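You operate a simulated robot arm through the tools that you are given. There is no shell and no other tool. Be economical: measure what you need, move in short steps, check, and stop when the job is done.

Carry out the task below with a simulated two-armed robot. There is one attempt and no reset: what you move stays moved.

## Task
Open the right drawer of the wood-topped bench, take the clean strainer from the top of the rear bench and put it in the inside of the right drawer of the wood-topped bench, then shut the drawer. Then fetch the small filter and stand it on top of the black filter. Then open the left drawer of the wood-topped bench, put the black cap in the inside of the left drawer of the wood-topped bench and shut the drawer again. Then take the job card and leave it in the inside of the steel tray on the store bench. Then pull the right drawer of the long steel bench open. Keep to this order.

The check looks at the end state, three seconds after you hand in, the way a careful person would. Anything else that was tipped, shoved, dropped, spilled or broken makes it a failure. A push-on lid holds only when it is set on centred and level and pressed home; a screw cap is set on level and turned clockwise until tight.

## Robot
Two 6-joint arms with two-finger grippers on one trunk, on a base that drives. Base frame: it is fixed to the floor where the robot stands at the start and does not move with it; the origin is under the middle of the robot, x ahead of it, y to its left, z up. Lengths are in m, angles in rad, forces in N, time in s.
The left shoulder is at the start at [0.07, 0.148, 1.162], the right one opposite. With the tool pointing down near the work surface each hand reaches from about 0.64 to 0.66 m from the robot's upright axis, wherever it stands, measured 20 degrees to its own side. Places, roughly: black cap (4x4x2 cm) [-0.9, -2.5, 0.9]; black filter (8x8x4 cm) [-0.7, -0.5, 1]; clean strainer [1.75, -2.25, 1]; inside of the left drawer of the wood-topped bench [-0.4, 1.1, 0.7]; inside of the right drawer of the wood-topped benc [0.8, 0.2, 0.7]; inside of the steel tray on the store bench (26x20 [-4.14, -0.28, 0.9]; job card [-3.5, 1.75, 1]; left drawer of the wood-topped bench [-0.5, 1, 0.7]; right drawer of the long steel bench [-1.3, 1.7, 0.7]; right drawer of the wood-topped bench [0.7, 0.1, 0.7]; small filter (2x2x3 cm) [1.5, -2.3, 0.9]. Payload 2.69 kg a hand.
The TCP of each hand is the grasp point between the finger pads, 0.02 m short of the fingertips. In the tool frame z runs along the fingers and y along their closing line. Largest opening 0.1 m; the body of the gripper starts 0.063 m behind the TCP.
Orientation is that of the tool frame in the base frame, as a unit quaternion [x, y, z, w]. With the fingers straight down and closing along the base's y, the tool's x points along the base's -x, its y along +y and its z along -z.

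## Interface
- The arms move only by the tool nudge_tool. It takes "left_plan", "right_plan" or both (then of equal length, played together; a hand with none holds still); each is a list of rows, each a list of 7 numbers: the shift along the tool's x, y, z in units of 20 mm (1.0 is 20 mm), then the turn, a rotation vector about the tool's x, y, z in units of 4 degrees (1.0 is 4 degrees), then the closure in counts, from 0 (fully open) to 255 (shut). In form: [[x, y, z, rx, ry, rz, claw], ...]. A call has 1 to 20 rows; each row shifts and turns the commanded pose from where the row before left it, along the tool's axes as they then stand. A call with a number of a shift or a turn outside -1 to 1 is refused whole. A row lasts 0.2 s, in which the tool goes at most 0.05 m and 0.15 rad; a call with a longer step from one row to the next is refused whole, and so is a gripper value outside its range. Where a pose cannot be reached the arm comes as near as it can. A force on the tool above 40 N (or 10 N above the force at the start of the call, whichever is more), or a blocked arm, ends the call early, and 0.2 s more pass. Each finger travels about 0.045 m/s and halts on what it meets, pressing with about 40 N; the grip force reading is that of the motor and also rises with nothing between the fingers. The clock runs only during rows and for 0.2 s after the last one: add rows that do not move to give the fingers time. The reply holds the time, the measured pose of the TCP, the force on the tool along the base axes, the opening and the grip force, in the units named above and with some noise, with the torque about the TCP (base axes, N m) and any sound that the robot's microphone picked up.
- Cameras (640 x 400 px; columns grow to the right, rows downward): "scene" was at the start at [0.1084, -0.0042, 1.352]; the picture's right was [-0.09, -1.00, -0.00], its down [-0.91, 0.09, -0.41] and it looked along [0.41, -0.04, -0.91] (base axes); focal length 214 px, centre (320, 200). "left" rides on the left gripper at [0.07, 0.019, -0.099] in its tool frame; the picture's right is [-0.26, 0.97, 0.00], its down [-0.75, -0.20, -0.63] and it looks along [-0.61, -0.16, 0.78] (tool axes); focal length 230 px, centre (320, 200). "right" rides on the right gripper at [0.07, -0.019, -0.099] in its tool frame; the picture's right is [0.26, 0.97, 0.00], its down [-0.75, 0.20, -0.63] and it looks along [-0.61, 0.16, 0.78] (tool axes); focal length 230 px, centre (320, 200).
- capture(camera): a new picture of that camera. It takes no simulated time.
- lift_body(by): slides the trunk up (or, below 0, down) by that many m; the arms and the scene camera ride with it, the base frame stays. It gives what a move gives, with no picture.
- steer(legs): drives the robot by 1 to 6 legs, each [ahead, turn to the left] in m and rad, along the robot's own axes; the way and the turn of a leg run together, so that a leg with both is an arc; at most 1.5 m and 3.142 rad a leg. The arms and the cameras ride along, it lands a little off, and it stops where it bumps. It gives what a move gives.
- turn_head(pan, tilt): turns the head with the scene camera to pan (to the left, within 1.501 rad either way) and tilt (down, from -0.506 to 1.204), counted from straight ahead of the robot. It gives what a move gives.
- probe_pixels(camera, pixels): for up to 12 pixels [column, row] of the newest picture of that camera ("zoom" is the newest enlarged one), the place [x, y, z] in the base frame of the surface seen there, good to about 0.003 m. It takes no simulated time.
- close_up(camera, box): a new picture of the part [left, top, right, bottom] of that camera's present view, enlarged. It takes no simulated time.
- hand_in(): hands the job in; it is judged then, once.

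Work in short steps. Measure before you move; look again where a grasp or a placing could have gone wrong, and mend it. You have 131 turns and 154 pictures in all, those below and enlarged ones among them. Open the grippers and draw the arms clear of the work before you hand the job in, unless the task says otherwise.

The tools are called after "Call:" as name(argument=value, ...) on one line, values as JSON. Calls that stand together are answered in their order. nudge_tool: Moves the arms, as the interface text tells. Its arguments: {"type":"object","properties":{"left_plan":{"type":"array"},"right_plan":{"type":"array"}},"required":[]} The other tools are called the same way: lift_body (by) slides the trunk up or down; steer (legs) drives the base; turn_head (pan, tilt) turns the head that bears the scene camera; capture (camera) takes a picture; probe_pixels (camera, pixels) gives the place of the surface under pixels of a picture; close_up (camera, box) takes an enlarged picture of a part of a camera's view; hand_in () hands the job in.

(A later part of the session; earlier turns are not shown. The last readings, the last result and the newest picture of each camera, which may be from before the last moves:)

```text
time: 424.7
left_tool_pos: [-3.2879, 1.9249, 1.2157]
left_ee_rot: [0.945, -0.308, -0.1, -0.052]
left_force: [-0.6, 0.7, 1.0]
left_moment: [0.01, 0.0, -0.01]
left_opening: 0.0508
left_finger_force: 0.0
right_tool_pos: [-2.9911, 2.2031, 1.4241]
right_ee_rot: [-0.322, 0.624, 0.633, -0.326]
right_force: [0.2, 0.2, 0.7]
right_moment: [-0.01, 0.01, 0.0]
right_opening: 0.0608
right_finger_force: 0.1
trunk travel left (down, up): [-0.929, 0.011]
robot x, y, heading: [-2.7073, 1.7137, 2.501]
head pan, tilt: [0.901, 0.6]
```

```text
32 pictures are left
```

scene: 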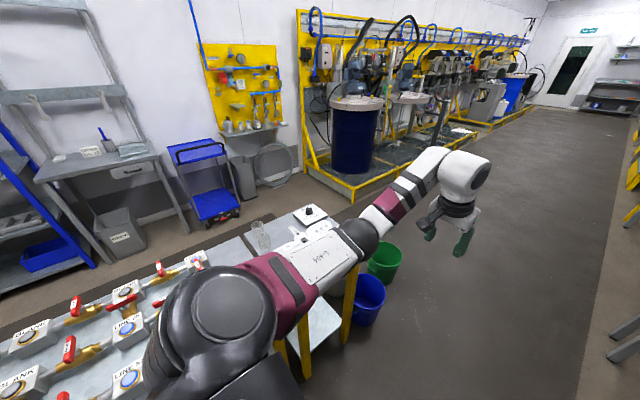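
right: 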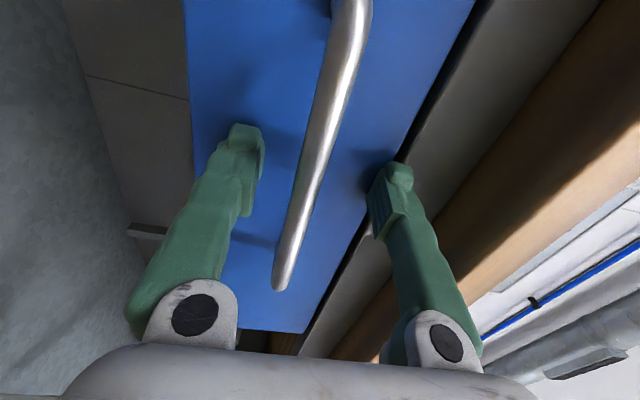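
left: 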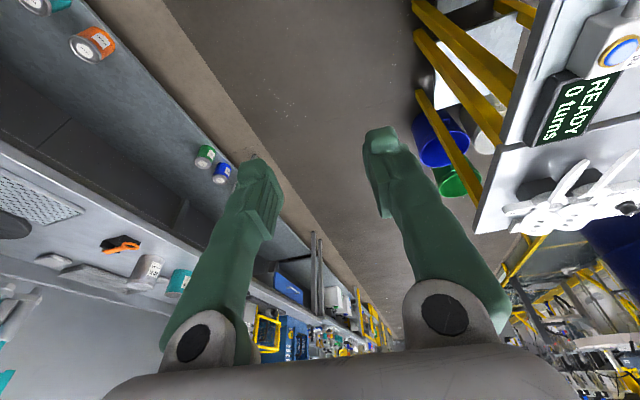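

Call:
probe_pixels(camera="scene", pixels=[[313, 212], [295, 230], [262, 240], [345, 290], [330, 218], [90, 152], [132, 150], [130, 172]])

Call:
steer(legs=[[0.9, 0], [0, 1.2]])

Call:
turn_head(pan=0.6, tilt=0.7)

Call:
capture(camera="scene")

```text
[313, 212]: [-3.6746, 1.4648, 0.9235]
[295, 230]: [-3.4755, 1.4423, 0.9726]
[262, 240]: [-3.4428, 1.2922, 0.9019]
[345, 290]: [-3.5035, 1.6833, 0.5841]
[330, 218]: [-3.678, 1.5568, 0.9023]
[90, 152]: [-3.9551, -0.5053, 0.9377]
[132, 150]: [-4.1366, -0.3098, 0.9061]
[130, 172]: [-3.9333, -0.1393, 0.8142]
```

```text
time: 432.4
left_tool_pos: [-3.8312, 1.7833, 1.2153]
left_ee_rot: [0.951, 0.287, -0.111, 0.016]
left_force: [-0.5, -0.1, 0.6]
left_moment: [-0.02, -0.01, -0.02]
left_opening: 0.051
left_finger_force: 0.1
right_tool_pos: [-3.9896, 2.158, 1.4239]
right_ee_rot: [0.62, -0.328, -0.334, 0.63]
right_force: [0.6, -0.2, 0.5]
right_moment: [0.02, -0.01, 0.03]
right_opening: 0.061
right_finger_force: 0.1
trunk travel left (down, up): [-0.929, 0.011]
robot x, y, heading: [-3.4297, 2.2513, -2.572]
head pan, tilt: [0.901, 0.6]
```

```text
time: 433.2
left_tool_pos: [-3.8314, 1.7828, 1.2154]
left_ee_rot: [0.952, 0.286, -0.111, 0.014]
left_force: [0.5, -0.5, -0.1]
left_moment: [-0.02, 0.02, -0.01]
left_opening: 0.0508
left_finger_force: 0.3
right_tool_pos: [-3.9889, 2.1572, 1.4243]
right_ee_rot: [0.62, -0.328, -0.333, 0.63]
right_force: [0.5, -0.2, -0.4]
right_moment: [0.0, -0.01, -0.01]
right_opening: 0.0609
right_finger_force: 0.1
trunk travel left (down, up): [-0.929, 0.011]
robot x, y, heading: [-3.435, 2.2555, -2.568]
head pan, tilt: [0.6, 0.7]
```

```text
31 pictures are left
```

scene: 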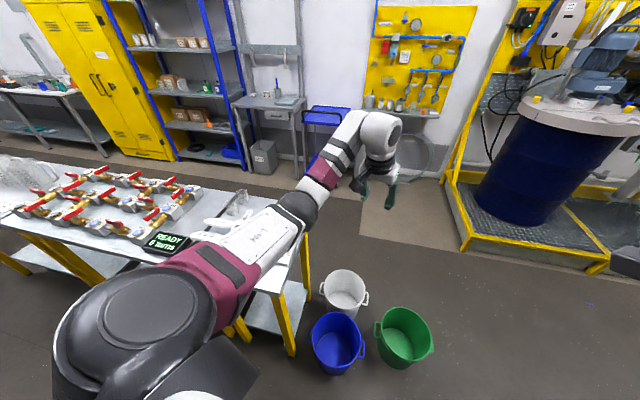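

The left arm hides the table; I turn toward it so it appears between the arms.

Call:
steer(legs=[[0, 0.85]])

Call:
turn_head(pan=-0.1, tilt=0.8)

Call:
capture(camera="scene")

```text
time: 435.9
left_tool_pos: [-3.3399, 1.6453, 1.2158]
left_ee_rot: [0.746, 0.656, -0.094, 0.061]
left_force: [0.4, 0.2, 0.0]
left_moment: [0.01, -0.02, -0.01]
left_opening: 0.0509
left_finger_force: 0.3
right_tool_pos: [-3.7262, 1.7714, 1.4237]
right_ee_rot: [0.701, -0.041, -0.043, 0.711]
right_force: [0.0, 0.0, -0.9]
right_moment: [-0.01, 0.03, 0.01]
right_opening: 0.0609
right_finger_force: 0.0
trunk travel left (down, up): [-0.929, 0.011]
robot x, y, heading: [-3.4365, 2.2535, -1.712]
head pan, tilt: [0.6, 0.7]
```

```text
time: 436.9
left_tool_pos: [-3.3382, 1.6436, 1.2145]
left_ee_rot: [0.747, 0.656, -0.095, 0.06]
left_force: [0.6, 0.6, 0.4]
left_moment: [0.01, 0.01, -0.01]
left_opening: 0.0511
left_finger_force: 0.0
right_tool_pos: [-3.724, 1.7708, 1.4226]
right_ee_rot: [0.7, -0.041, -0.041, 0.712]
right_force: [0.1, 0.3, -0.2]
right_moment: [0.02, -0.01, 0.03]
right_opening: 0.0608
right_finger_force: 0.0
trunk travel left (down, up): [-0.929, 0.011]
robot x, y, heading: [-3.4329, 2.2557, -1.71]
head pan, tilt: [-0.099, 0.799]
```

```text
30 pictures are left
```

scene: 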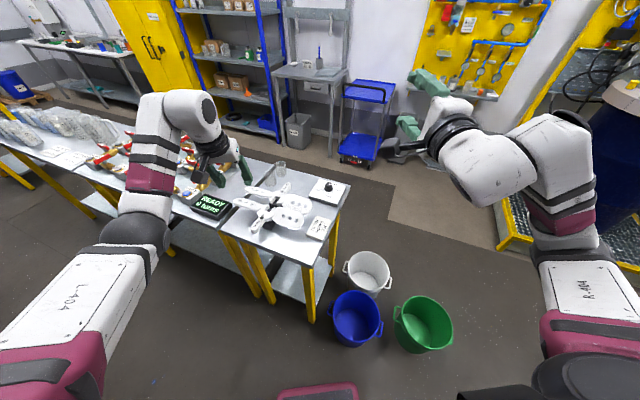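

Call:
close_up(camera="scene", box=[190, 150, 350, 260])

Call:
probe_pixels(camera="zoom", pixels=[[513, 310], [480, 300], [535, 290], [510, 345], [520, 370], [600, 170], [420, 235], [300, 280], [560, 140], [360, 75]])

```text
3.64 times, centred on (270, 205) of scene
```

zoom: 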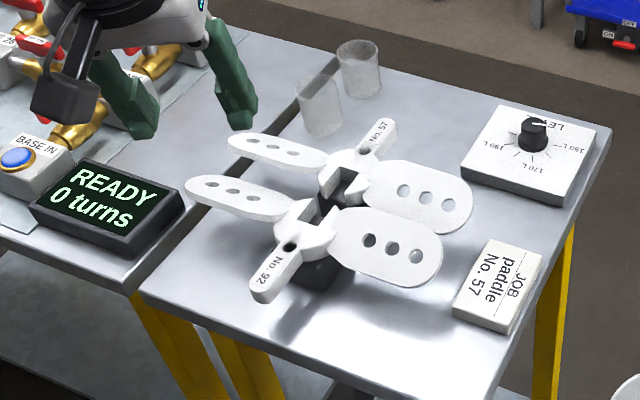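

```text
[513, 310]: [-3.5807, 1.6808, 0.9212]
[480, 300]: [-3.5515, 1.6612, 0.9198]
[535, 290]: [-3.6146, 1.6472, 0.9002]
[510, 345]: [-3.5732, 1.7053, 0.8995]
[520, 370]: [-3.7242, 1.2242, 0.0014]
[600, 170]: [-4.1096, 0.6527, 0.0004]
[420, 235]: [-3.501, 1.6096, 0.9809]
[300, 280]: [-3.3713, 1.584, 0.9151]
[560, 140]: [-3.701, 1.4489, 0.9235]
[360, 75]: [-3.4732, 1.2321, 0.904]
```

The job card ("JOB paddle No. 57") lies at zoom (500,285). I measure its corners and the buckets on the floor.

Call:
probe_pixels(camera="zoom", pixels=[[490, 243], [540, 256], [505, 322], [458, 303], [498, 282], [470, 250], [435, 265], [330, 350]])

Call:
probe_pixels(camera="scene", pixels=[[357, 340], [335, 325], [400, 345], [347, 285], [357, 318]])

Call:
steer(legs=[[0, -0.4]])

Call:
capture(camera="left")

```text
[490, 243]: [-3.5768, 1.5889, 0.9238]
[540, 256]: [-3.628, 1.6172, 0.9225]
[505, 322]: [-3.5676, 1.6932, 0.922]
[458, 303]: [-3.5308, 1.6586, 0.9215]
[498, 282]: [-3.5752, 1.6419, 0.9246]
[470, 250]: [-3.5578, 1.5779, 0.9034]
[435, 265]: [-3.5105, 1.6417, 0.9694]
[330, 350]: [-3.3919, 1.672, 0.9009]
```

```text
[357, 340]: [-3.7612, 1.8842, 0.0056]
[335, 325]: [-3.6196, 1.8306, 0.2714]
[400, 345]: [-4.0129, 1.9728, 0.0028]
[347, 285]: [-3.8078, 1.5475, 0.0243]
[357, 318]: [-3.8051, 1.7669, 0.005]
```

```text
time: 438.5
left_tool_pos: [-3.5808, 1.6536, 1.2154]
left_ee_rot: [0.862, 0.495, -0.105, 0.038]
left_force: [0.7, -0.8, 0.3]
left_moment: [0.05, 0.03, -0.02]
left_opening: 0.0509
left_finger_force: 0.0
right_tool_pos: [-3.8869, 1.9203, 1.4242]
right_ee_rot: [0.679, -0.177, -0.183, 0.689]
right_force: [0.2, -0.6, 0.3]
right_moment: [0.03, 0.01, -0.01]
right_opening: 0.0609
right_finger_force: 0.0
trunk travel left (down, up): [-0.929, 0.011]
robot x, y, heading: [-3.4347, 2.2527, -2.108]
head pan, tilt: [-0.099, 0.799]
```

```text
28 pictures are left
```

left: 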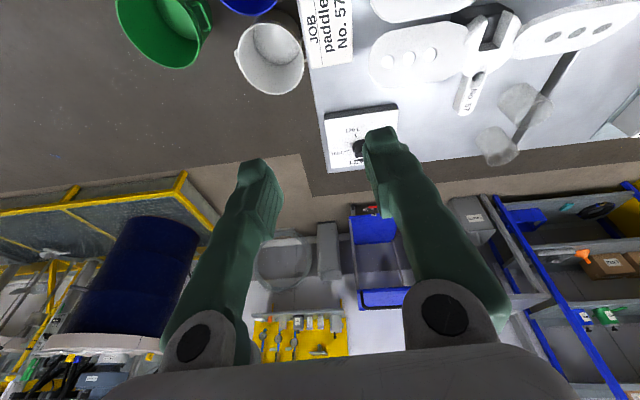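

Card centre ≈(-3.576,1.640), 9×5.5 cm, z 0.90–0.923. The paddle blade beside it at z≈0.97 is close; I probe its edge.

Call:
probe_pixels(camera="zoom", pixels=[[439, 240], [425, 222], [438, 262], [425, 278], [468, 205], [466, 222], [450, 230], [400, 280]])

Call:
steer(legs=[[0, -0.09]])

Call:
nudge_tool(left_plan=[[0.1, 0.95, 0, 0, 0, 0, 90], [0.1, 0.95, 0, 0, 0, 0, 90], [0.1, 0.95, 0, 0, 0, 0, 90]])

Call:
lift_body(by=-0.13)

Call:
capture(camera="left")

```text
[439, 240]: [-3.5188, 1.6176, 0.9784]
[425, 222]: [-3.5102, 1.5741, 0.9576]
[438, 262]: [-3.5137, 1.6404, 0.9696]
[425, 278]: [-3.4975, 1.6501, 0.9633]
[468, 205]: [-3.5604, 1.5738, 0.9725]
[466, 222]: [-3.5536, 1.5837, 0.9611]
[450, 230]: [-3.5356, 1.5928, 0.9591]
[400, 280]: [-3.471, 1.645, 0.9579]
```

```text
time: 439.4
left_tool_pos: [-3.6298, 1.6677, 1.2141]
left_ee_rot: [0.883, 0.457, -0.107, 0.032]
left_force: [0.7, -0.8, -0.4]
left_moment: [0.0, 0.02, -0.02]
left_opening: 0.051
left_finger_force: 0.0
right_tool_pos: [-3.9113, 1.958, 1.4239]
right_ee_rot: [0.67, -0.206, -0.213, 0.68]
right_force: [0.3, 1.5, -0.5]
right_moment: [0.02, 0.03, -0.05]
right_opening: 0.0605
right_finger_force: 0.0
trunk travel left (down, up): [-0.929, 0.011]
robot x, y, heading: [-3.4318, 2.2544, -2.196]
head pan, tilt: [-0.099, 0.799]
```

```text
time: 440.2
left_tool_pos: [-3.5832, 1.6425, 1.2116]
left_ee_rot: [0.881, 0.459, -0.108, 0.034]
left_force: [-0.4, -0.7, -0.5]
left_moment: [-0.02, -0.02, 0.0]
left_opening: 0.0646
left_finger_force: 0.1
right_tool_pos: [-3.915, 1.9614, 1.4236]
right_ee_rot: [0.669, -0.207, -0.213, 0.681]
right_force: [0.9, 0.1, -0.1]
right_moment: [0.04, 0.0, 0.02]
right_opening: 0.0608
right_finger_force: 0.0
trunk travel left (down, up): [-0.929, 0.011]
robot x, y, heading: [-3.4321, 2.2528, -2.199]
head pan, tilt: [-0.099, 0.799]
```

```text
time: 441.8
left_tool_pos: [-3.5853, 1.6434, 1.083]
left_ee_rot: [0.882, 0.457, -0.107, 0.035]
left_force: [0.2, -0.4, -0.8]
left_moment: [0.03, -0.01, 0.01]
left_opening: 0.0647
left_finger_force: 0.1
right_tool_pos: [-3.9169, 1.9628, 1.295]
right_ee_rot: [0.67, -0.208, -0.212, 0.681]
right_force: [-0.4, -0.7, -0.5]
right_moment: [0.02, -0.02, 0.0]
right_opening: 0.0609
right_finger_force: 0.1
trunk travel left (down, up): [-0.799, 0.141]
robot x, y, heading: [-3.432, 2.2551, -2.197]
head pan, tilt: [-0.099, 0.799]
```

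```text
27 pictures are left
```

left: 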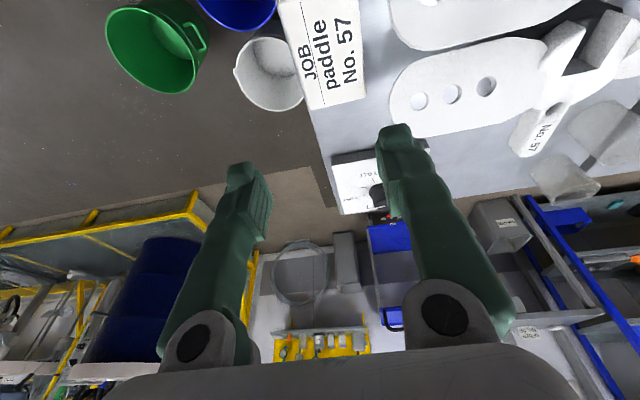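

Call:
probe_pixels(camera="left", pixels=[[311, 106], [362, 94], [284, 6], [352, 4], [330, 50], [390, 100], [405, 60], [300, 60], [356, 50], [480, 130]])

```text
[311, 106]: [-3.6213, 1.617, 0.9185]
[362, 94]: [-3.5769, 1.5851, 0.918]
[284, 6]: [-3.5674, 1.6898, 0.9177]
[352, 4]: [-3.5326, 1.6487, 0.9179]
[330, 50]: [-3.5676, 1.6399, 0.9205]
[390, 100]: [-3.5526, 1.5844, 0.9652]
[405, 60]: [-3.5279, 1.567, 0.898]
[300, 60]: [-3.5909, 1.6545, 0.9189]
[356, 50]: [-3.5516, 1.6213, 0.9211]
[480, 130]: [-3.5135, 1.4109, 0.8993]
```

The card aligns with the fingers. I shift 11 mm left and lower 10 cm, then look.

Call:
nudge_tool(left_plan=[[0, 0.57, 0, 0, 0, 0, 86], [0, 0, 0, 0, 0, 0, 86]])

Call:
lift_body(by=-0.1)

Call:
capture(camera="left")

```text
time: 442.4
left_tool_pos: [-3.5751, 1.6401, 1.0805]
left_ee_rot: [0.881, 0.46, -0.107, 0.035]
left_force: [-0.1, 0.0, -0.9]
left_moment: [0.02, 0.01, 0.0]
left_opening: 0.0664
left_finger_force: 0.1
left hand out of reach, approached as far as the arm can: row 1
right_tool_pos: [-3.9164, 1.9637, 1.2933]
right_ee_rot: [0.669, -0.207, -0.212, 0.681]
right_force: [0.5, -0.8, -0.5]
right_moment: [0.0, -0.01, 0.0]
right_opening: 0.061
right_finger_force: 0.1
trunk travel left (down, up): [-0.799, 0.141]
robot x, y, heading: [-3.4364, 2.2559, -2.198]
head pan, tilt: [-0.099, 0.799]
```

```text
time: 443.7
left_tool_pos: [-3.5745, 1.641, 0.9812]
left_ee_rot: [0.881, 0.46, -0.107, 0.035]
left_force: [-0.3, -1.0, -0.6]
left_moment: [-0.01, -0.01, 0.03]
left_opening: 0.0664
left_finger_force: 0.1
right_tool_pos: [-3.9168, 1.9629, 1.1941]
right_ee_rot: [0.67, -0.208, -0.212, 0.681]
right_force: [-0.5, 0.0, 0.7]
right_moment: [-0.01, 0.01, 0.0]
right_opening: 0.0607
right_finger_force: 0.1
trunk travel left (down, up): [-0.699, 0.241]
robot x, y, heading: [-3.4325, 2.2564, -2.2]
head pan, tilt: [-0.099, 0.799]
```

```text
26 pictures are left
```

left: 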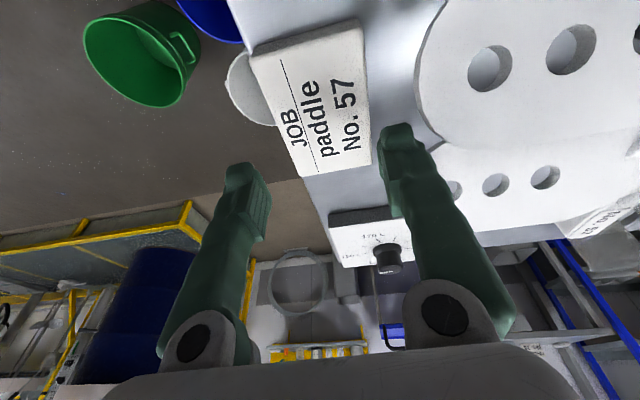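

Call:
lift_body(by=-0.048)

Call:
capture(camera="left")

```text
time: 444.6
left_tool_pos: [-3.5756, 1.6389, 0.9326]
left_ee_rot: [0.88, 0.461, -0.108, 0.034]
left_force: [-0.6, 0.2, 0.7]
left_moment: [0.05, 0.04, 0.02]
left_opening: 0.0661
left_finger_force: 0.0
right_tool_pos: [-3.9162, 1.962, 1.1448]
right_ee_rot: [0.67, -0.209, -0.211, 0.68]
right_force: [0.1, -0.2, -0.9]
right_moment: [0.01, 0.01, 0.02]
right_opening: 0.0607
right_finger_force: 0.1
trunk travel left (down, up): [-0.651, 0.289]
robot x, y, heading: [-3.4335, 2.2501, -2.2]
head pan, tilt: [-0.099, 0.799]
```

```text
25 pictures are left
```

left: 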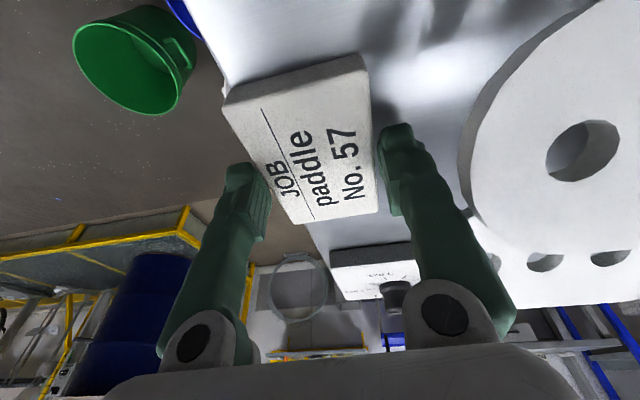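

The fingers straddle the card with no contact. I lower 3 mm, close and lift.

Call:
lift_body(by=-0.003)

Call:
nudge_tool(left_plan=[[0, 0, 0, 0, 0, 0, 255], [0, 0, 0, 0, 0, 0, 255], [0, 0, 0, 0, 0, 0, 255], [0, 0, 0, 0, 0, 0, 255]])

Call:
lift_body(by=0.15)

Call:
capture(camera="left")

```text
time: 445.2
left_tool_pos: [-3.5746, 1.6403, 0.929]
left_ee_rot: [0.881, 0.46, -0.107, 0.035]
left_force: [0.5, -0.1, 0.2]
left_moment: [0.0, 0.02, 0.03]
left_opening: 0.0665
left_finger_force: 0.0
right_tool_pos: [-3.9153, 1.9631, 1.1437]
right_ee_rot: [0.67, -0.208, -0.211, 0.681]
right_force: [-0.4, -0.7, -0.1]
right_moment: [0.0, -0.01, 0.02]
right_opening: 0.0609
right_finger_force: 0.1
trunk travel left (down, up): [-0.648, 0.292]
robot x, y, heading: [-3.4329, 2.2528, -2.193]
head pan, tilt: [-0.099, 0.799]
```

```text
time: 446.2
left_tool_pos: [-3.5751, 1.6407, 0.9308]
left_ee_rot: [0.881, 0.46, -0.108, 0.035]
left_force: [-0.6, 0.0, -0.4]
left_moment: [-0.01, -0.03, -0.03]
left_opening: 0.0639
left_finger_force: 39.9
right_tool_pos: [-3.9162, 1.9628, 1.1419]
right_ee_rot: [0.67, -0.208, -0.211, 0.68]
right_force: [0.4, 0.3, 0.1]
right_moment: [0.02, -0.01, -0.03]
right_opening: 0.0605
right_finger_force: 0.0
trunk travel left (down, up): [-0.648, 0.292]
robot x, y, heading: [-3.432, 2.2517, -2.195]
head pan, tilt: [-0.099, 0.799]
```

```text
time: 447.9
left_tool_pos: [-3.5748, 1.6406, 1.0802]
left_ee_rot: [0.881, 0.46, -0.107, 0.035]
left_force: [0.1, -0.3, -0.5]
left_moment: [-0.02, -0.01, 0.04]
left_opening: 0.0634
left_finger_force: 40.1
right_tool_pos: [-3.9164, 1.9627, 1.2913]
right_ee_rot: [0.67, -0.208, -0.211, 0.681]
right_force: [0.4, -0.6, -0.2]
right_moment: [0.02, 0.01, 0.02]
right_opening: 0.0609
right_finger_force: 0.0
trunk travel left (down, up): [-0.798, 0.142]
robot x, y, heading: [-3.4351, 2.2488, -2.191]
head pan, tilt: [-0.099, 0.799]
```

```text
24 pictures are left
```

left: 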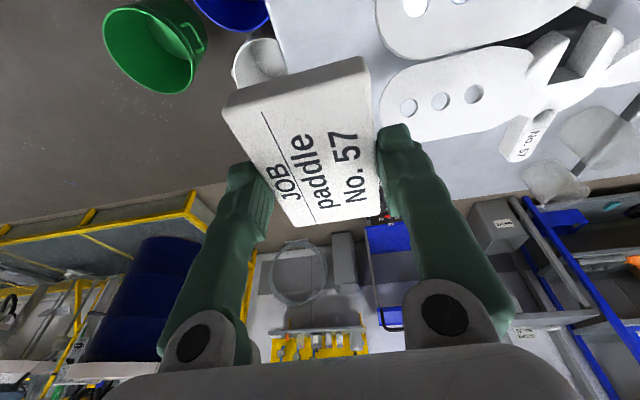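

The card is held. I carry it around the far end of the table, past the buckets, toward the store bench on the left wall.

Call:
lift_body(by=0.135)

Call:
steer(legs=[[0, -1.587], [0.9, 0], [0, 1.747], [1.136, 0], [0, 1.046], [1.44, 0]])

Call:
steer(legs=[[0, -1.215]])

Call:
turn_head(pan=0.1, tilt=0.75)

Call:
capture(camera="scene")

Call:
capture(camera="left")

```text
time: 449.5
left_tool_pos: [-3.5758, 1.6393, 1.2144]
left_ee_rot: [0.881, 0.459, -0.108, 0.035]
left_force: [0.5, 0.2, -0.6]
left_moment: [-0.02, -0.02, 0.02]
left_opening: 0.0632
left_finger_force: 40.2
right_tool_pos: [-3.917, 1.9629, 1.4282]
right_ee_rot: [0.67, -0.208, -0.212, 0.681]
right_force: [1.5, 0.1, 0.4]
right_moment: [-0.03, 0.01, 0.0]
right_opening: 0.0608
right_finger_force: 0.1
trunk travel left (down, up): [-0.933, 0.007]
robot x, y, heading: [-3.4317, 2.254, -2.198]
head pan, tilt: [-0.099, 0.799]
```

```text
time: 477.0
left_tool_pos: [-3.3944, 0.227, 1.2151]
left_ee_rot: [0.471, 0.875, -0.069, 0.09]
left_force: [-0.8, 0.1, -0.3]
left_moment: [0.02, 0.0, 0.05]
left_opening: 0.0634
left_finger_force: 39.6
right_tool_pos: [-3.8207, 0.0294, 1.4283]
right_ee_rot: [0.671, 0.203, 0.206, 0.683]
right_force: [-0.2, -0.5, 0.6]
right_moment: [0.0, 0.0, -0.01]
right_opening: 0.0611
right_finger_force: 0.1
trunk travel left (down, up): [-0.933, 0.007]
robot x, y, heading: [-3.9101, 0.5863, -1.004]
head pan, tilt: [-0.099, 0.799]
```

```text
time: 480.4
left_tool_pos: [-4.0618, -0.0261, 1.2155]
left_ee_rot: [0.884, 0.453, -0.108, 0.033]
left_force: [-0.2, -0.1, 0.0]
left_moment: [-0.01, -0.03, -0.02]
left_opening: 0.0637
left_finger_force: 40.5
right_tool_pos: [-4.3978, 0.3025, 1.4275]
right_ee_rot: [0.668, -0.212, -0.217, 0.679]
right_force: [-0.8, 0.1, -0.4]
right_moment: [-0.01, 0.01, -0.01]
right_opening: 0.0608
right_finger_force: 0.0
trunk travel left (down, up): [-0.933, 0.007]
robot x, y, heading: [-3.9071, 0.5852, -2.21]
head pan, tilt: [-0.099, 0.799]
```

```text
time: 481.2
left_tool_pos: [-4.0622, -0.0263, 1.2136]
left_ee_rot: [0.884, 0.453, -0.108, 0.034]
left_force: [0.0, 0.8, -1.0]
left_moment: [0.03, -0.02, -0.02]
left_opening: 0.0633
left_finger_force: 40.3
right_tool_pos: [-4.3983, 0.3025, 1.4284]
right_ee_rot: [0.669, -0.212, -0.217, 0.679]
right_force: [-0.5, 0.2, 0.3]
right_moment: [0.01, -0.02, 0.0]
right_opening: 0.0607
right_finger_force: 0.0
trunk travel left (down, up): [-0.933, 0.007]
robot x, y, heading: [-3.9101, 0.5884, -2.211]
head pan, tilt: [0.099, 0.75]
```

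```text
23 pictures are left
```

scene: 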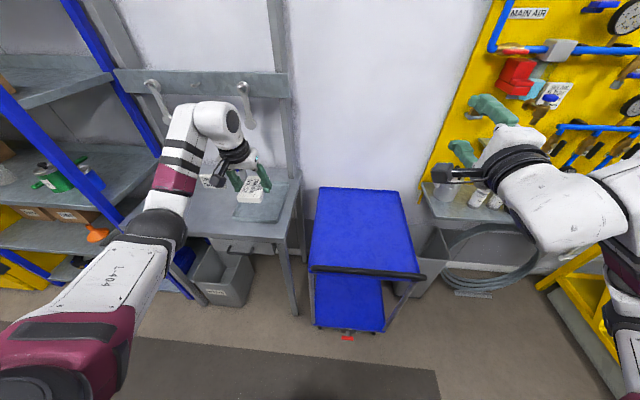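

```text
22 pictures are left
```

left: 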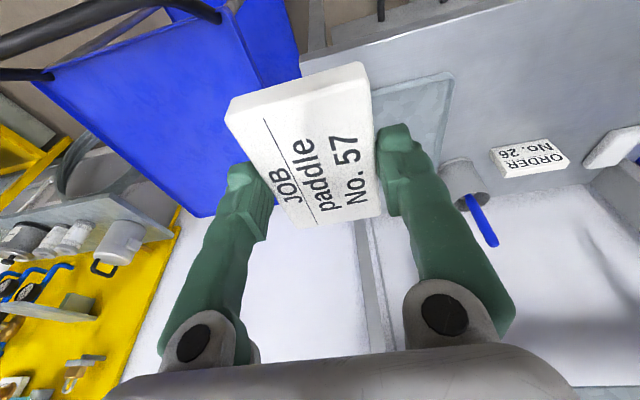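

The blue cart blocks a straight approach; the tray centre is (-4.14,-0.28). I reposition to stand left of the cart, turned so the left hand comes over the tray, then lower partway and check.

Call:
steer(legs=[[0, -1.93], [-0.53, 0], [0, 1.28]])

Call:
lift_body(by=-0.14)

Call:
turn_head(pan=0.4, tilt=0.9)

Call:
capture(camera="scene")

Call:
capture(camera="left")

Call:
probe_pixels(camera="left", pixels=[[320, 20], [400, 60], [250, 40], [420, 110], [460, 60], [200, 80], [340, 240], [300, 10]])

```text
time: 492.1
left_tool_pos: [-4.1401, -0.2462, 1.2145]
left_ee_rot: [0.985, 0.131, -0.113, -0.005]
left_force: [-0.3, 0.4, -0.6]
left_moment: [0.01, 0.0, -0.03]
left_opening: 0.0634
left_finger_force: 39.9
right_tool_pos: [-4.193, 0.2203, 1.4278]
right_ee_rot: [0.557, -0.425, -0.433, 0.567]
right_force: [0.0, 0.4, -0.3]
right_moment: [-0.01, 0.04, -0.03]
right_opening: 0.0607
right_finger_force: 0.2
trunk travel left (down, up): [-0.933, 0.007]
robot x, y, heading: [-3.6386, 0.1256, -2.892]
head pan, tilt: [0.099, 0.75]
```

```text
time: 493.8
left_tool_pos: [-4.1393, -0.2467, 1.0752]
left_ee_rot: [0.985, 0.13, -0.114, -0.004]
left_force: [-1.1, 0.4, -0.9]
left_moment: [0.01, 0.0, 0.0]
left_opening: 0.0635
left_finger_force: 39.5
right_tool_pos: [-4.1927, 0.2196, 1.2872]
right_ee_rot: [0.557, -0.424, -0.433, 0.568]
right_force: [-0.5, -0.1, 0.7]
right_moment: [0.02, 0.02, 0.0]
right_opening: 0.0611
right_finger_force: 0.2
trunk travel left (down, up): [-0.793, 0.147]
robot x, y, heading: [-3.6318, 0.1328, -2.898]
head pan, tilt: [0.099, 0.75]
```

```text
time: 494.6
left_tool_pos: [-4.14, -0.2461, 1.0743]
left_ee_rot: [0.985, 0.131, -0.113, -0.004]
left_force: [-0.2, 0.5, 0.2]
left_moment: [-0.01, 0.02, -0.01]
left_opening: 0.0635
left_finger_force: 39.9
right_tool_pos: [-4.1936, 0.2196, 1.2863]
right_ee_rot: [0.557, -0.425, -0.433, 0.567]
right_force: [-0.1, 0.5, 0.4]
right_moment: [0.01, 0.0, 0.01]
right_opening: 0.0608
right_finger_force: 0.0
trunk travel left (down, up): [-0.793, 0.147]
robot x, y, heading: [-3.6384, 0.1285, -2.898]
head pan, tilt: [0.4, 0.901]
```

```text
21 pictures are left
```

scene: 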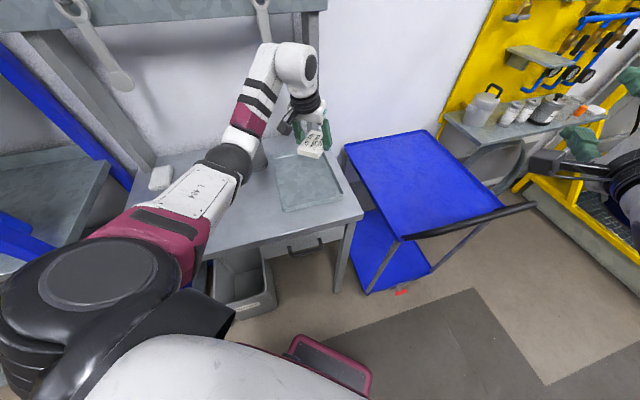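

```text
20 pictures are left
```

left: 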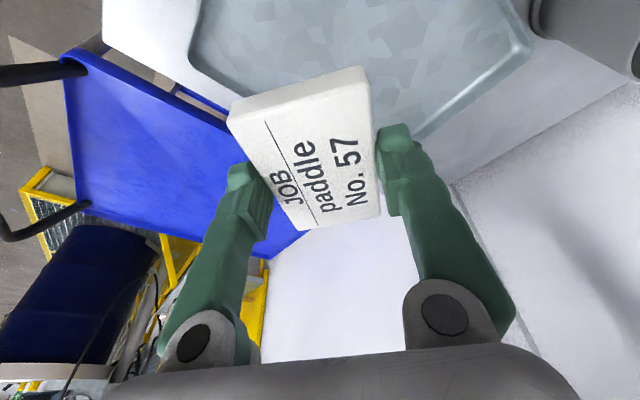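

```text
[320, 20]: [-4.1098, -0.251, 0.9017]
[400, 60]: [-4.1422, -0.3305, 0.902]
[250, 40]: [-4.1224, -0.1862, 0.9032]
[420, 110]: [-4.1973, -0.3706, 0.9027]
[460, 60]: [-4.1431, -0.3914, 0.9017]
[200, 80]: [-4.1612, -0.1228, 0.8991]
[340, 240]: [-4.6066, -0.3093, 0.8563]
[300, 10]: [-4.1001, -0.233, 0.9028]
```

The hand is over the tray (floor z 0.902). I shift 1.4 cm, lower the card onto it, release, lift and look.

Call:
nudge_tool(left_plan=[[0, 0.7, 0, 0, 0, 0, 255]])

Call:
lift_body(by=-0.139)

Call:
nudge_tool(left_plan=[[0, 0, 0, 0, 0, 0, 80], [0, 0, 0, 0, 0, 0, 60], [0, 0, 0, 0, 0, 0, 50], [0, 0, 0, 0, 0, 0, 50]])

Call:
lift_body(by=0.28)

Call:
capture(camera="left")

Call:
close_up(camera="scene", box=[230, 120, 390, 240])

```text
time: 495.0
left_tool_pos: [-4.1303, -0.257, 1.0745]
left_ee_rot: [0.985, 0.131, -0.115, -0.005]
left_force: [-0.7, 0.2, -1.6]
left_moment: [0.03, -0.01, 0.03]
left_opening: 0.0637
left_finger_force: 40.7
left hand out of reach, approached as far as the arm can: row 1
right_tool_pos: [-4.192, 0.2189, 1.2885]
right_ee_rot: [0.558, -0.425, -0.433, 0.566]
right_force: [0.4, -0.9, 0.3]
right_moment: [-0.02, -0.01, -0.01]
right_opening: 0.0607
right_finger_force: 0.1
trunk travel left (down, up): [-0.793, 0.147]
robot x, y, heading: [-3.6353, 0.1333, -2.894]
head pan, tilt: [0.4, 0.901]
```

```text
time: 496.6
left_tool_pos: [-4.1322, -0.2561, 0.9355]
left_ee_rot: [0.985, 0.132, -0.114, -0.005]
left_force: [0.1, 0.5, -1.0]
left_moment: [0.0, 0.02, 0.01]
left_opening: 0.0635
left_finger_force: 39.6
right_tool_pos: [-4.1931, 0.2197, 1.1506]
right_ee_rot: [0.557, -0.425, -0.433, 0.567]
right_force: [1.0, -0.5, 0.3]
right_moment: [-0.03, 0.0, 0.05]
right_opening: 0.0606
right_finger_force: 0.0
trunk travel left (down, up): [-0.654, 0.286]
robot x, y, heading: [-3.6355, 0.1294, -2.893]
head pan, tilt: [0.4, 0.901]
```

```text
time: 497.6
left_tool_pos: [-4.1327, -0.257, 0.9354]
left_ee_rot: [0.985, 0.132, -0.114, -0.005]
left_force: [0.2, -0.6, -0.2]
left_moment: [0.02, 0.01, 0.0]
left_opening: 0.0805
left_finger_force: 0.1
right_tool_pos: [-4.1932, 0.2203, 1.1487]
right_ee_rot: [0.558, -0.425, -0.431, 0.567]
right_force: [0.8, -0.5, 0.5]
right_moment: [0.02, -0.02, 0.02]
right_opening: 0.0607
right_finger_force: 0.1
trunk travel left (down, up): [-0.654, 0.286]
robot x, y, heading: [-3.6369, 0.1297, -2.898]
head pan, tilt: [0.4, 0.901]
```

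```text
time: 500.5
left_tool_pos: [-4.1324, -0.2566, 1.2154]
left_ee_rot: [0.985, 0.131, -0.114, -0.005]
left_force: [0.0, 0.1, -0.4]
left_moment: [0.01, 0.02, 0.0]
left_opening: 0.0805
left_finger_force: 0.2
right_tool_pos: [-4.1921, 0.2198, 1.4278]
right_ee_rot: [0.557, -0.426, -0.433, 0.567]
right_force: [0.2, -0.1, 0.4]
right_moment: [0.01, 0.02, 0.02]
right_opening: 0.0605
right_finger_force: 0.1
trunk travel left (down, up): [-0.934, 0.006]
robot x, y, heading: [-3.6342, 0.1292, -2.899]
head pan, tilt: [0.4, 0.901]
```

```text
19 pictures are left
```

left: 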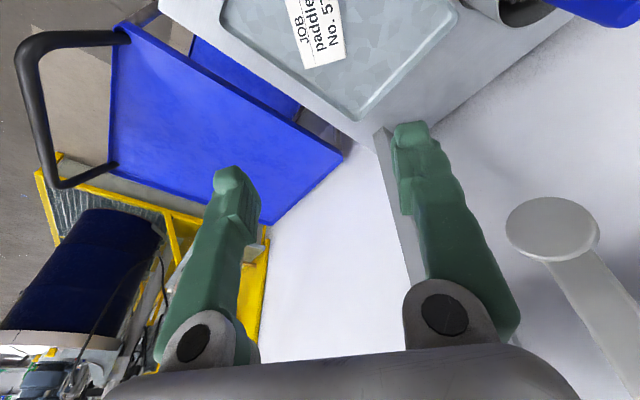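

```text
3.33 times, centred on (310, 180) of scene
```

zoom: 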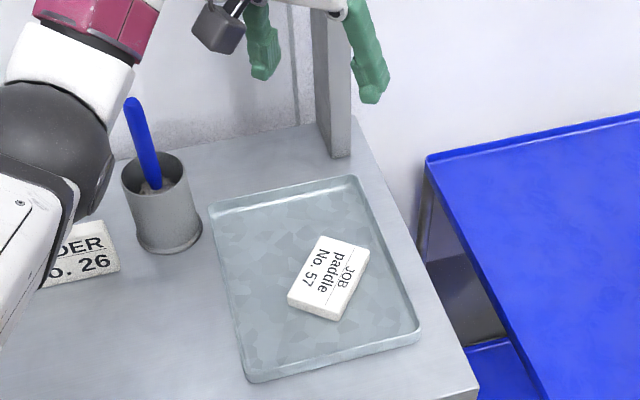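

The card lies flat inside the tray. I drive back around to the corridor and up to the right drawer of the long steel bench.

Call:
steer(legs=[[0, -1.255], [1.0, 0], [0.934, 0], [0, -1.016], [1.118, 0], [0, -1.806]])

Call:
steer(legs=[[1.4, 0], [1.334, 0], [0, 1.626]])

Call:
turn_head(pan=-0.2, tilt=0.8)

Call:
capture(camera="scene")

```text
time: 525.5
left_tool_pos: [-3.5806, 2.6071, 1.216]
left_ee_rot: [0.321, 0.94, -0.056, 0.1]
left_force: [0.1, -0.9, 0.2]
left_moment: [0.02, 0.03, -0.03]
left_opening: 0.0804
left_finger_force: 0.1
right_tool_pos: [-3.9239, 2.272, 1.429]
right_ee_rot: [0.629, 0.31, 0.315, 0.639]
right_force: [1.3, 0.5, -0.4]
right_moment: [-0.02, 0.0, 0.02]
right_opening: 0.0609
right_finger_force: 0.2
trunk travel left (down, up): [-0.934, 0.006]
robot x, y, heading: [-4.1855, 2.7701, -0.679]
head pan, tilt: [0.4, 0.901]
```

```text
time: 542.6
left_tool_pos: [-1.9355, 1.6552, 1.2159]
left_ee_rot: [-0.452, 0.885, 0.034, 0.109]
left_force: [0.0, -0.8, -0.1]
left_moment: [0.0, 0.01, -0.02]
left_opening: 0.0803
left_finger_force: 0.1
right_tool_pos: [-1.5902, 1.3208, 1.428]
right_ee_rot: [0.217, 0.667, 0.678, 0.22]
right_force: [0.3, 0.3, -0.1]
right_moment: [-0.04, 0.0, 0.06]
right_opening: 0.061
right_finger_force: 0.1
trunk travel left (down, up): [-0.934, 0.006]
robot x, y, heading: [-2.0805, 1.0414, 0.921]
head pan, tilt: [0.4, 0.901]
```

```text
time: 543.6
left_tool_pos: [-1.9353, 1.6543, 1.2153]
left_ee_rot: [-0.451, 0.885, 0.034, 0.109]
left_force: [-0.4, 0.2, 0.8]
left_moment: [0.0, 0.0, -0.02]
left_opening: 0.0804
left_finger_force: 0.0
right_tool_pos: [-1.5905, 1.3222, 1.4281]
right_ee_rot: [0.216, 0.667, 0.678, 0.219]
right_force: [0.2, 0.1, 0.2]
right_moment: [-0.02, 0.02, 0.02]
right_opening: 0.0609
right_finger_force: 0.0
trunk travel left (down, up): [-0.934, 0.006]
robot x, y, heading: [-2.0779, 1.046, 0.918]
head pan, tilt: [-0.201, 0.799]
```

```text
17 pictures are left
```

scene: 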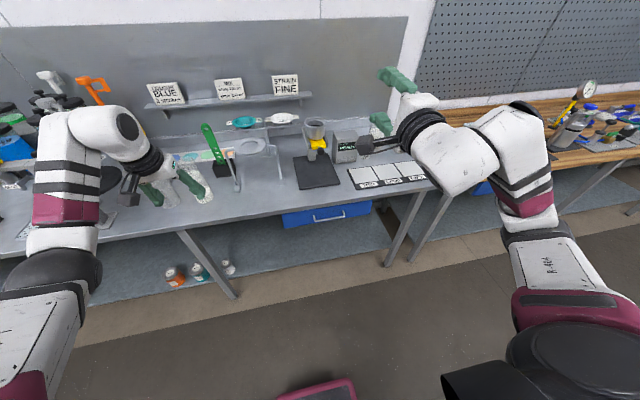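

Handle is at (328,216). I probe it, and at the same time lower the trunk (both hands are well in front of the bench edge).

Call:
probe_pixels(camera="scene", pixels=[[314, 218], [322, 217], [328, 216], [336, 215], [342, 213], [295, 222], [365, 210], [300, 205]])

Call:
steer(legs=[[0, 0.016]])

Call:
lift_body(by=-0.4)

Call:
lift_body(by=-0.25)

Call:
capture(camera="right")

Call:
probe_pixels(camera="right", pixels=[[335, 20], [320, 60], [310, 100], [300, 130], [290, 160], [260, 60], [400, 60]])

```text
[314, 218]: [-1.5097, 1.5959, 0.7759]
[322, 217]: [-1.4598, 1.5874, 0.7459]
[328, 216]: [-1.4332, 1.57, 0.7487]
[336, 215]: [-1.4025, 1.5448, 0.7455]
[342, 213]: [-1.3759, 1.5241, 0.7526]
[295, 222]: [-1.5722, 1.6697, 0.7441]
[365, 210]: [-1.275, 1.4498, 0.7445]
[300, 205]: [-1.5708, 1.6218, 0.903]
```

```text
time: 544.3
left_tool_pos: [-1.9452, 1.6572, 1.2164]
left_ee_rot: [-0.458, 0.882, 0.034, 0.109]
left_force: [-0.7, 0.1, 0.3]
left_moment: [0.01, -0.03, 0.01]
left_opening: 0.0802
left_finger_force: 0.0
right_tool_pos: [-1.5952, 1.3288, 1.4281]
right_ee_rot: [0.211, 0.668, 0.68, 0.214]
right_force: [-1.0, -0.4, 0.3]
right_moment: [0.0, 0.0, 0.01]
right_opening: 0.0608
right_finger_force: 0.0
trunk travel left (down, up): [-0.934, 0.006]
robot x, y, heading: [-2.0813, 1.0418, 0.938]
head pan, tilt: [-0.201, 0.799]
```

```text
time: 548.2
left_tool_pos: [-1.9442, 1.6573, 0.8156]
left_ee_rot: [-0.457, 0.882, 0.035, 0.11]
left_force: [-0.1, 0.0, 0.7]
left_moment: [-0.01, 0.03, 0.02]
left_opening: 0.0806
left_finger_force: 0.0
right_tool_pos: [-1.595, 1.3296, 1.0289]
right_ee_rot: [0.21, 0.669, 0.68, 0.214]
right_force: [0.1, 0.6, 1.0]
right_moment: [0.0, -0.02, 0.01]
right_opening: 0.0608
right_finger_force: 0.0
trunk travel left (down, up): [-0.534, 0.406]
robot x, y, heading: [-2.0793, 1.0409, 0.935]
head pan, tilt: [-0.201, 0.799]
```

```text
time: 550.7
left_tool_pos: [-1.9453, 1.6559, 0.5654]
left_ee_rot: [-0.458, 0.882, 0.035, 0.109]
left_force: [-0.3, -0.8, -0.4]
left_moment: [0.01, -0.02, -0.01]
left_opening: 0.0802
left_finger_force: 0.1
right_tool_pos: [-1.5946, 1.3301, 0.7794]
right_ee_rot: [0.211, 0.668, 0.68, 0.214]
right_force: [-0.2, 0.3, 0.0]
right_moment: [0.02, -0.01, 0.0]
right_opening: 0.0608
right_finger_force: 0.1
trunk travel left (down, up): [-0.284, 0.656]
robot x, y, heading: [-2.0797, 1.0428, 0.939]
head pan, tilt: [-0.201, 0.799]
```

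```text
16 pictures are left
```

right: 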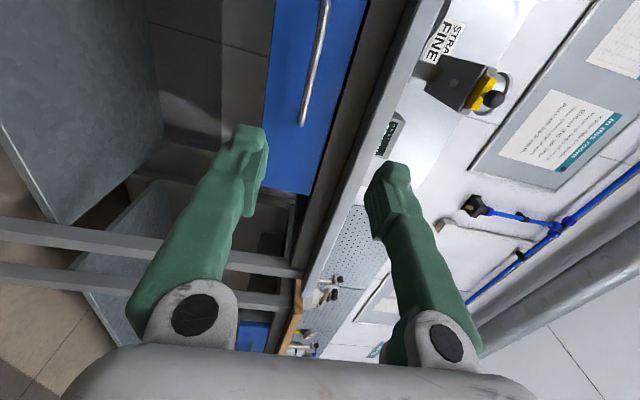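

```text
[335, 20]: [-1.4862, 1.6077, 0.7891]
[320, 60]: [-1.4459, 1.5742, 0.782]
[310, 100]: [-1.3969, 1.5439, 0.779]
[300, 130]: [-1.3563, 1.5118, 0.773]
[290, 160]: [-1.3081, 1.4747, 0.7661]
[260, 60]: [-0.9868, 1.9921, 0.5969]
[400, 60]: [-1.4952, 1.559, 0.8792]
```

Bar at n′≈0.371, z≈0.777, centred near t′−2.07; the hand is at t′−2.072. I drive 0.13 m forward and extend the arm 0.115 m.

Call:
steer(legs=[[0.13, 0]])

Call:
lift_body(by=-0.006)

Call:
nudge_tool(right_plan=[[0, 0, 0.95, 0, 0, 0, 100], [0, 0, 0.95, 0, 0, 0, 100], [0, 0, 0.95, 0, 0, 0, 100], [0, 0, 0.95, 0, 0, 0, 100], [0, 0, 0.95, 0, 0, 0, 100], [0, 0, 0.95, 0, 0, 0, 100], [0, 0, 0, 0, 0, 0, 100]])

Call:
capture(camera="right")

Call:
probe_pixels(camera="right", pixels=[[320, 110], [316, 120], [312, 140], [306, 160], [300, 180], [295, 200], [270, 100], [325, 90]])

```text
time: 552.0
left_tool_pos: [-1.8701, 1.7617, 0.5659]
left_ee_rot: [-0.458, 0.881, 0.034, 0.108]
left_force: [-0.2, 0.0, 0.3]
left_moment: [-0.04, -0.01, -0.03]
left_opening: 0.0803
left_finger_force: 0.1
right_tool_pos: [-1.5184, 1.4343, 0.7783]
right_ee_rot: [0.211, 0.669, 0.68, 0.214]
right_force: [-0.1, -0.1, -0.2]
right_moment: [0.0, 0.02, 0.01]
right_opening: 0.0607
right_finger_force: 0.0
trunk travel left (down, up): [-0.284, 0.656]
robot x, y, heading: [-2.0046, 1.1471, 0.936]
head pan, tilt: [-0.201, 0.799]
```

```text
time: 552.6
left_tool_pos: [-1.8686, 1.7612, 0.5602]
left_ee_rot: [-0.458, 0.881, 0.035, 0.109]
left_force: [-0.4, -0.4, -0.7]
left_moment: [0.0, 0.0, 0.0]
left_opening: 0.0802
left_finger_force: 0.1
right_tool_pos: [-1.5198, 1.4334, 0.773]
right_ee_rot: [0.21, 0.668, 0.681, 0.213]
right_force: [0.4, -0.2, 0.4]
right_moment: [0.01, 0.02, 0.0]
right_opening: 0.0607
right_finger_force: 0.0
trunk travel left (down, up): [-0.278, 0.662]
robot x, y, heading: [-2.0016, 1.1487, 0.941]
head pan, tilt: [-0.201, 0.799]
```

```text
time: 554.2
left_tool_pos: [-1.8694, 1.7614, 0.5591]
left_ee_rot: [-0.458, 0.882, 0.034, 0.109]
left_force: [-0.1, -0.5, 0.6]
left_moment: [0.03, 0.0, 0.01]
left_opening: 0.0806
left_finger_force: 0.1
right_tool_pos: [-1.4531, 1.5296, 0.7738]
right_ee_rot: [0.21, 0.668, 0.681, 0.214]
right_force: [-0.7, -1.6, -1.3]
right_moment: [0.04, -0.02, 0.01]
right_opening: 0.0605
right_finger_force: 0.1
trunk travel left (down, up): [-0.278, 0.662]
robot x, y, heading: [-2.005, 1.1472, 0.938]
head pan, tilt: [-0.201, 0.799]
```

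```text
15 pictures are left
```

right: 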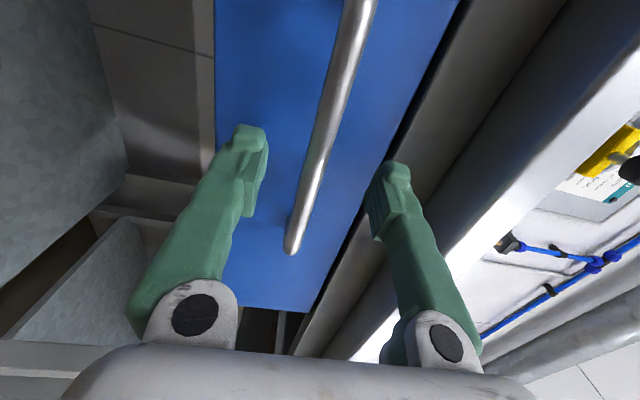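

```text
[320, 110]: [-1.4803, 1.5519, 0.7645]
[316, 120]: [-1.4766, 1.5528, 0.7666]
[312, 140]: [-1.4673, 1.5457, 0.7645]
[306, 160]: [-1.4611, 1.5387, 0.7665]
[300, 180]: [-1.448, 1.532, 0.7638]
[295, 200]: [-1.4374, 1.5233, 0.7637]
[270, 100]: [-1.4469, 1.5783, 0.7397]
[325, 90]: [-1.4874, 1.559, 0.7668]
```

The bar lies between the fingers (5 mm low). I lower 5 mm, close, pull 0.16 m with the arm and 0.10 m with the base (the table behind limits the room).

Call:
lift_body(by=-0.005)

Call:
nudge_tool(right_plan=[[0, 0, 0, 0, 0, 0, 255], [0, 0, 0, 0, 0, 0, 255], [0, 0, 0, 0, 0, 0, 255], [0, 0, 0, 0, 0, 0, 255], [0, 0, 0, 0, 0, 0, 255], [0, 0, 0, 0, 0, 0, 255]])

Call:
nudge_tool(right_plan=[[0, -0.2, -0.2, 0, 0, 0, 255], [0, 0, -0.5, 0, 0, 0, 255], [0, 0, -0.5, 0, 0, 0, 255], [0, 0, -0.5, 0, 0, 0, 255], [0, 0, -0.5, 0, 0, 0, 255], [0, 0, -0.5, 0, 0, 0, 255], [0, 0, -0.5, 0, 0, 0, 255], [0, 0, -0.5, 0, 0, 0, 255], [0, 0, -0.5, 0, 0, 0, 255], [0, 0, -0.5, 0, 0, 0, 255], [0, 0, -0.5, 0, 0, 0, 255], [0, 0, -0.5, 0, 0, 0, 255], [0, 0, -0.5, 0, 0, 0, 255], [0, 0, -0.5, 0, 0, 0, 255], [0, 0, -0.5, 0, 0, 0, 255], [0, 0, -0.5, 0, 0, 0, 255]])

Call:
steer(legs=[[-0.1, 0]])

Call:
capture(camera="scene")

Call:
capture(camera="right")

```text
time: 554.7
left_tool_pos: [-1.8689, 1.761, 0.5547]
left_ee_rot: [-0.458, 0.881, 0.034, 0.109]
left_force: [-0.1, -0.5, 0.2]
left_moment: [0.01, 0.01, -0.03]
left_opening: 0.0806
left_finger_force: 0.1
right_tool_pos: [-1.4539, 1.5276, 0.7695]
right_ee_rot: [0.211, 0.669, 0.68, 0.215]
right_force: [0.1, -0.1, -1.2]
right_moment: [0.03, 0.0, 0.05]
right_opening: 0.0611
right_finger_force: 0.0
trunk travel left (down, up): [-0.273, 0.667]
robot x, y, heading: [-2.004, 1.1477, 0.936]
head pan, tilt: [-0.201, 0.799]
```

```text
time: 556.1
left_tool_pos: [-1.8681, 1.7606, 0.5544]
left_ee_rot: [-0.458, 0.882, 0.034, 0.108]
left_force: [0.9, 1.1, 0.5]
left_moment: [-0.02, -0.03, -0.01]
left_opening: 0.0806
left_finger_force: 0.1
right_tool_pos: [-1.454, 1.5283, 0.7689]
right_ee_rot: [0.21, 0.669, 0.68, 0.213]
right_force: [1.4, 0.7, 1.4]
right_moment: [0.0, -0.01, 0.0]
right_opening: 0.0104
right_finger_force: 38.3
trunk travel left (down, up): [-0.273, 0.667]
robot x, y, heading: [-2.0023, 1.1481, 0.939]
head pan, tilt: [-0.201, 0.799]
```

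```text
time: 559.5
left_tool_pos: [-1.8711, 1.7612, 0.5557]
left_ee_rot: [-0.459, 0.881, 0.033, 0.111]
left_force: [0.0, 0.0, 0.1]
left_moment: [0.0, -0.02, -0.01]
left_opening: 0.0802
left_finger_force: 0.0
right_tool_pos: [-1.5425, 1.4045, 0.7687]
right_ee_rot: [0.205, 0.667, 0.684, 0.213]
right_force: [-14.0, 11.0, 26.8]
right_moment: [0.33, 0.02, -0.47]
right_opening: 0.0103
right_finger_force: 38.1
right hand out of reach, approached as far as the arm can: row 16
trunk travel left (down, up): [-0.273, 0.667]
robot x, y, heading: [-2.0059, 1.1465, 0.941]
head pan, tilt: [-0.201, 0.799]
```

```text
time: 560.7
left_tool_pos: [-1.9301, 1.678, 0.5556]
left_ee_rot: [-0.458, 0.882, 0.034, 0.111]
left_force: [0.4, -0.2, 0.3]
left_moment: [-0.02, -0.01, -0.01]
left_opening: 0.0803
left_finger_force: 0.0
right_tool_pos: [-1.6013, 1.3229, 0.769]
right_ee_rot: [0.208, 0.666, 0.683, 0.216]
right_force: [-7.3, 4.9, 27.8]
right_moment: [0.09, 0.07, -0.38]
right_opening: 0.006
right_finger_force: 32.1
trunk travel left (down, up): [-0.273, 0.667]
robot x, y, heading: [-2.0621, 1.0677, 0.94]
head pan, tilt: [-0.201, 0.799]
```

```text
14 pictures are left
```

scene: 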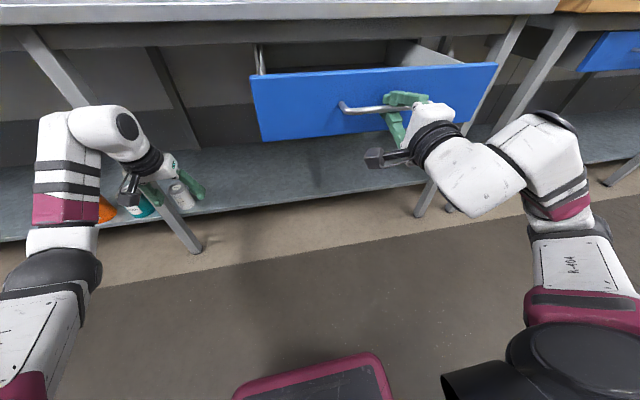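

```text
13 pictures are left
5 turns are left
```

right: 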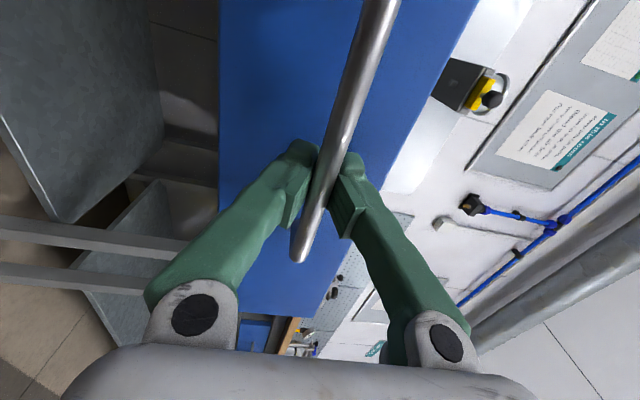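

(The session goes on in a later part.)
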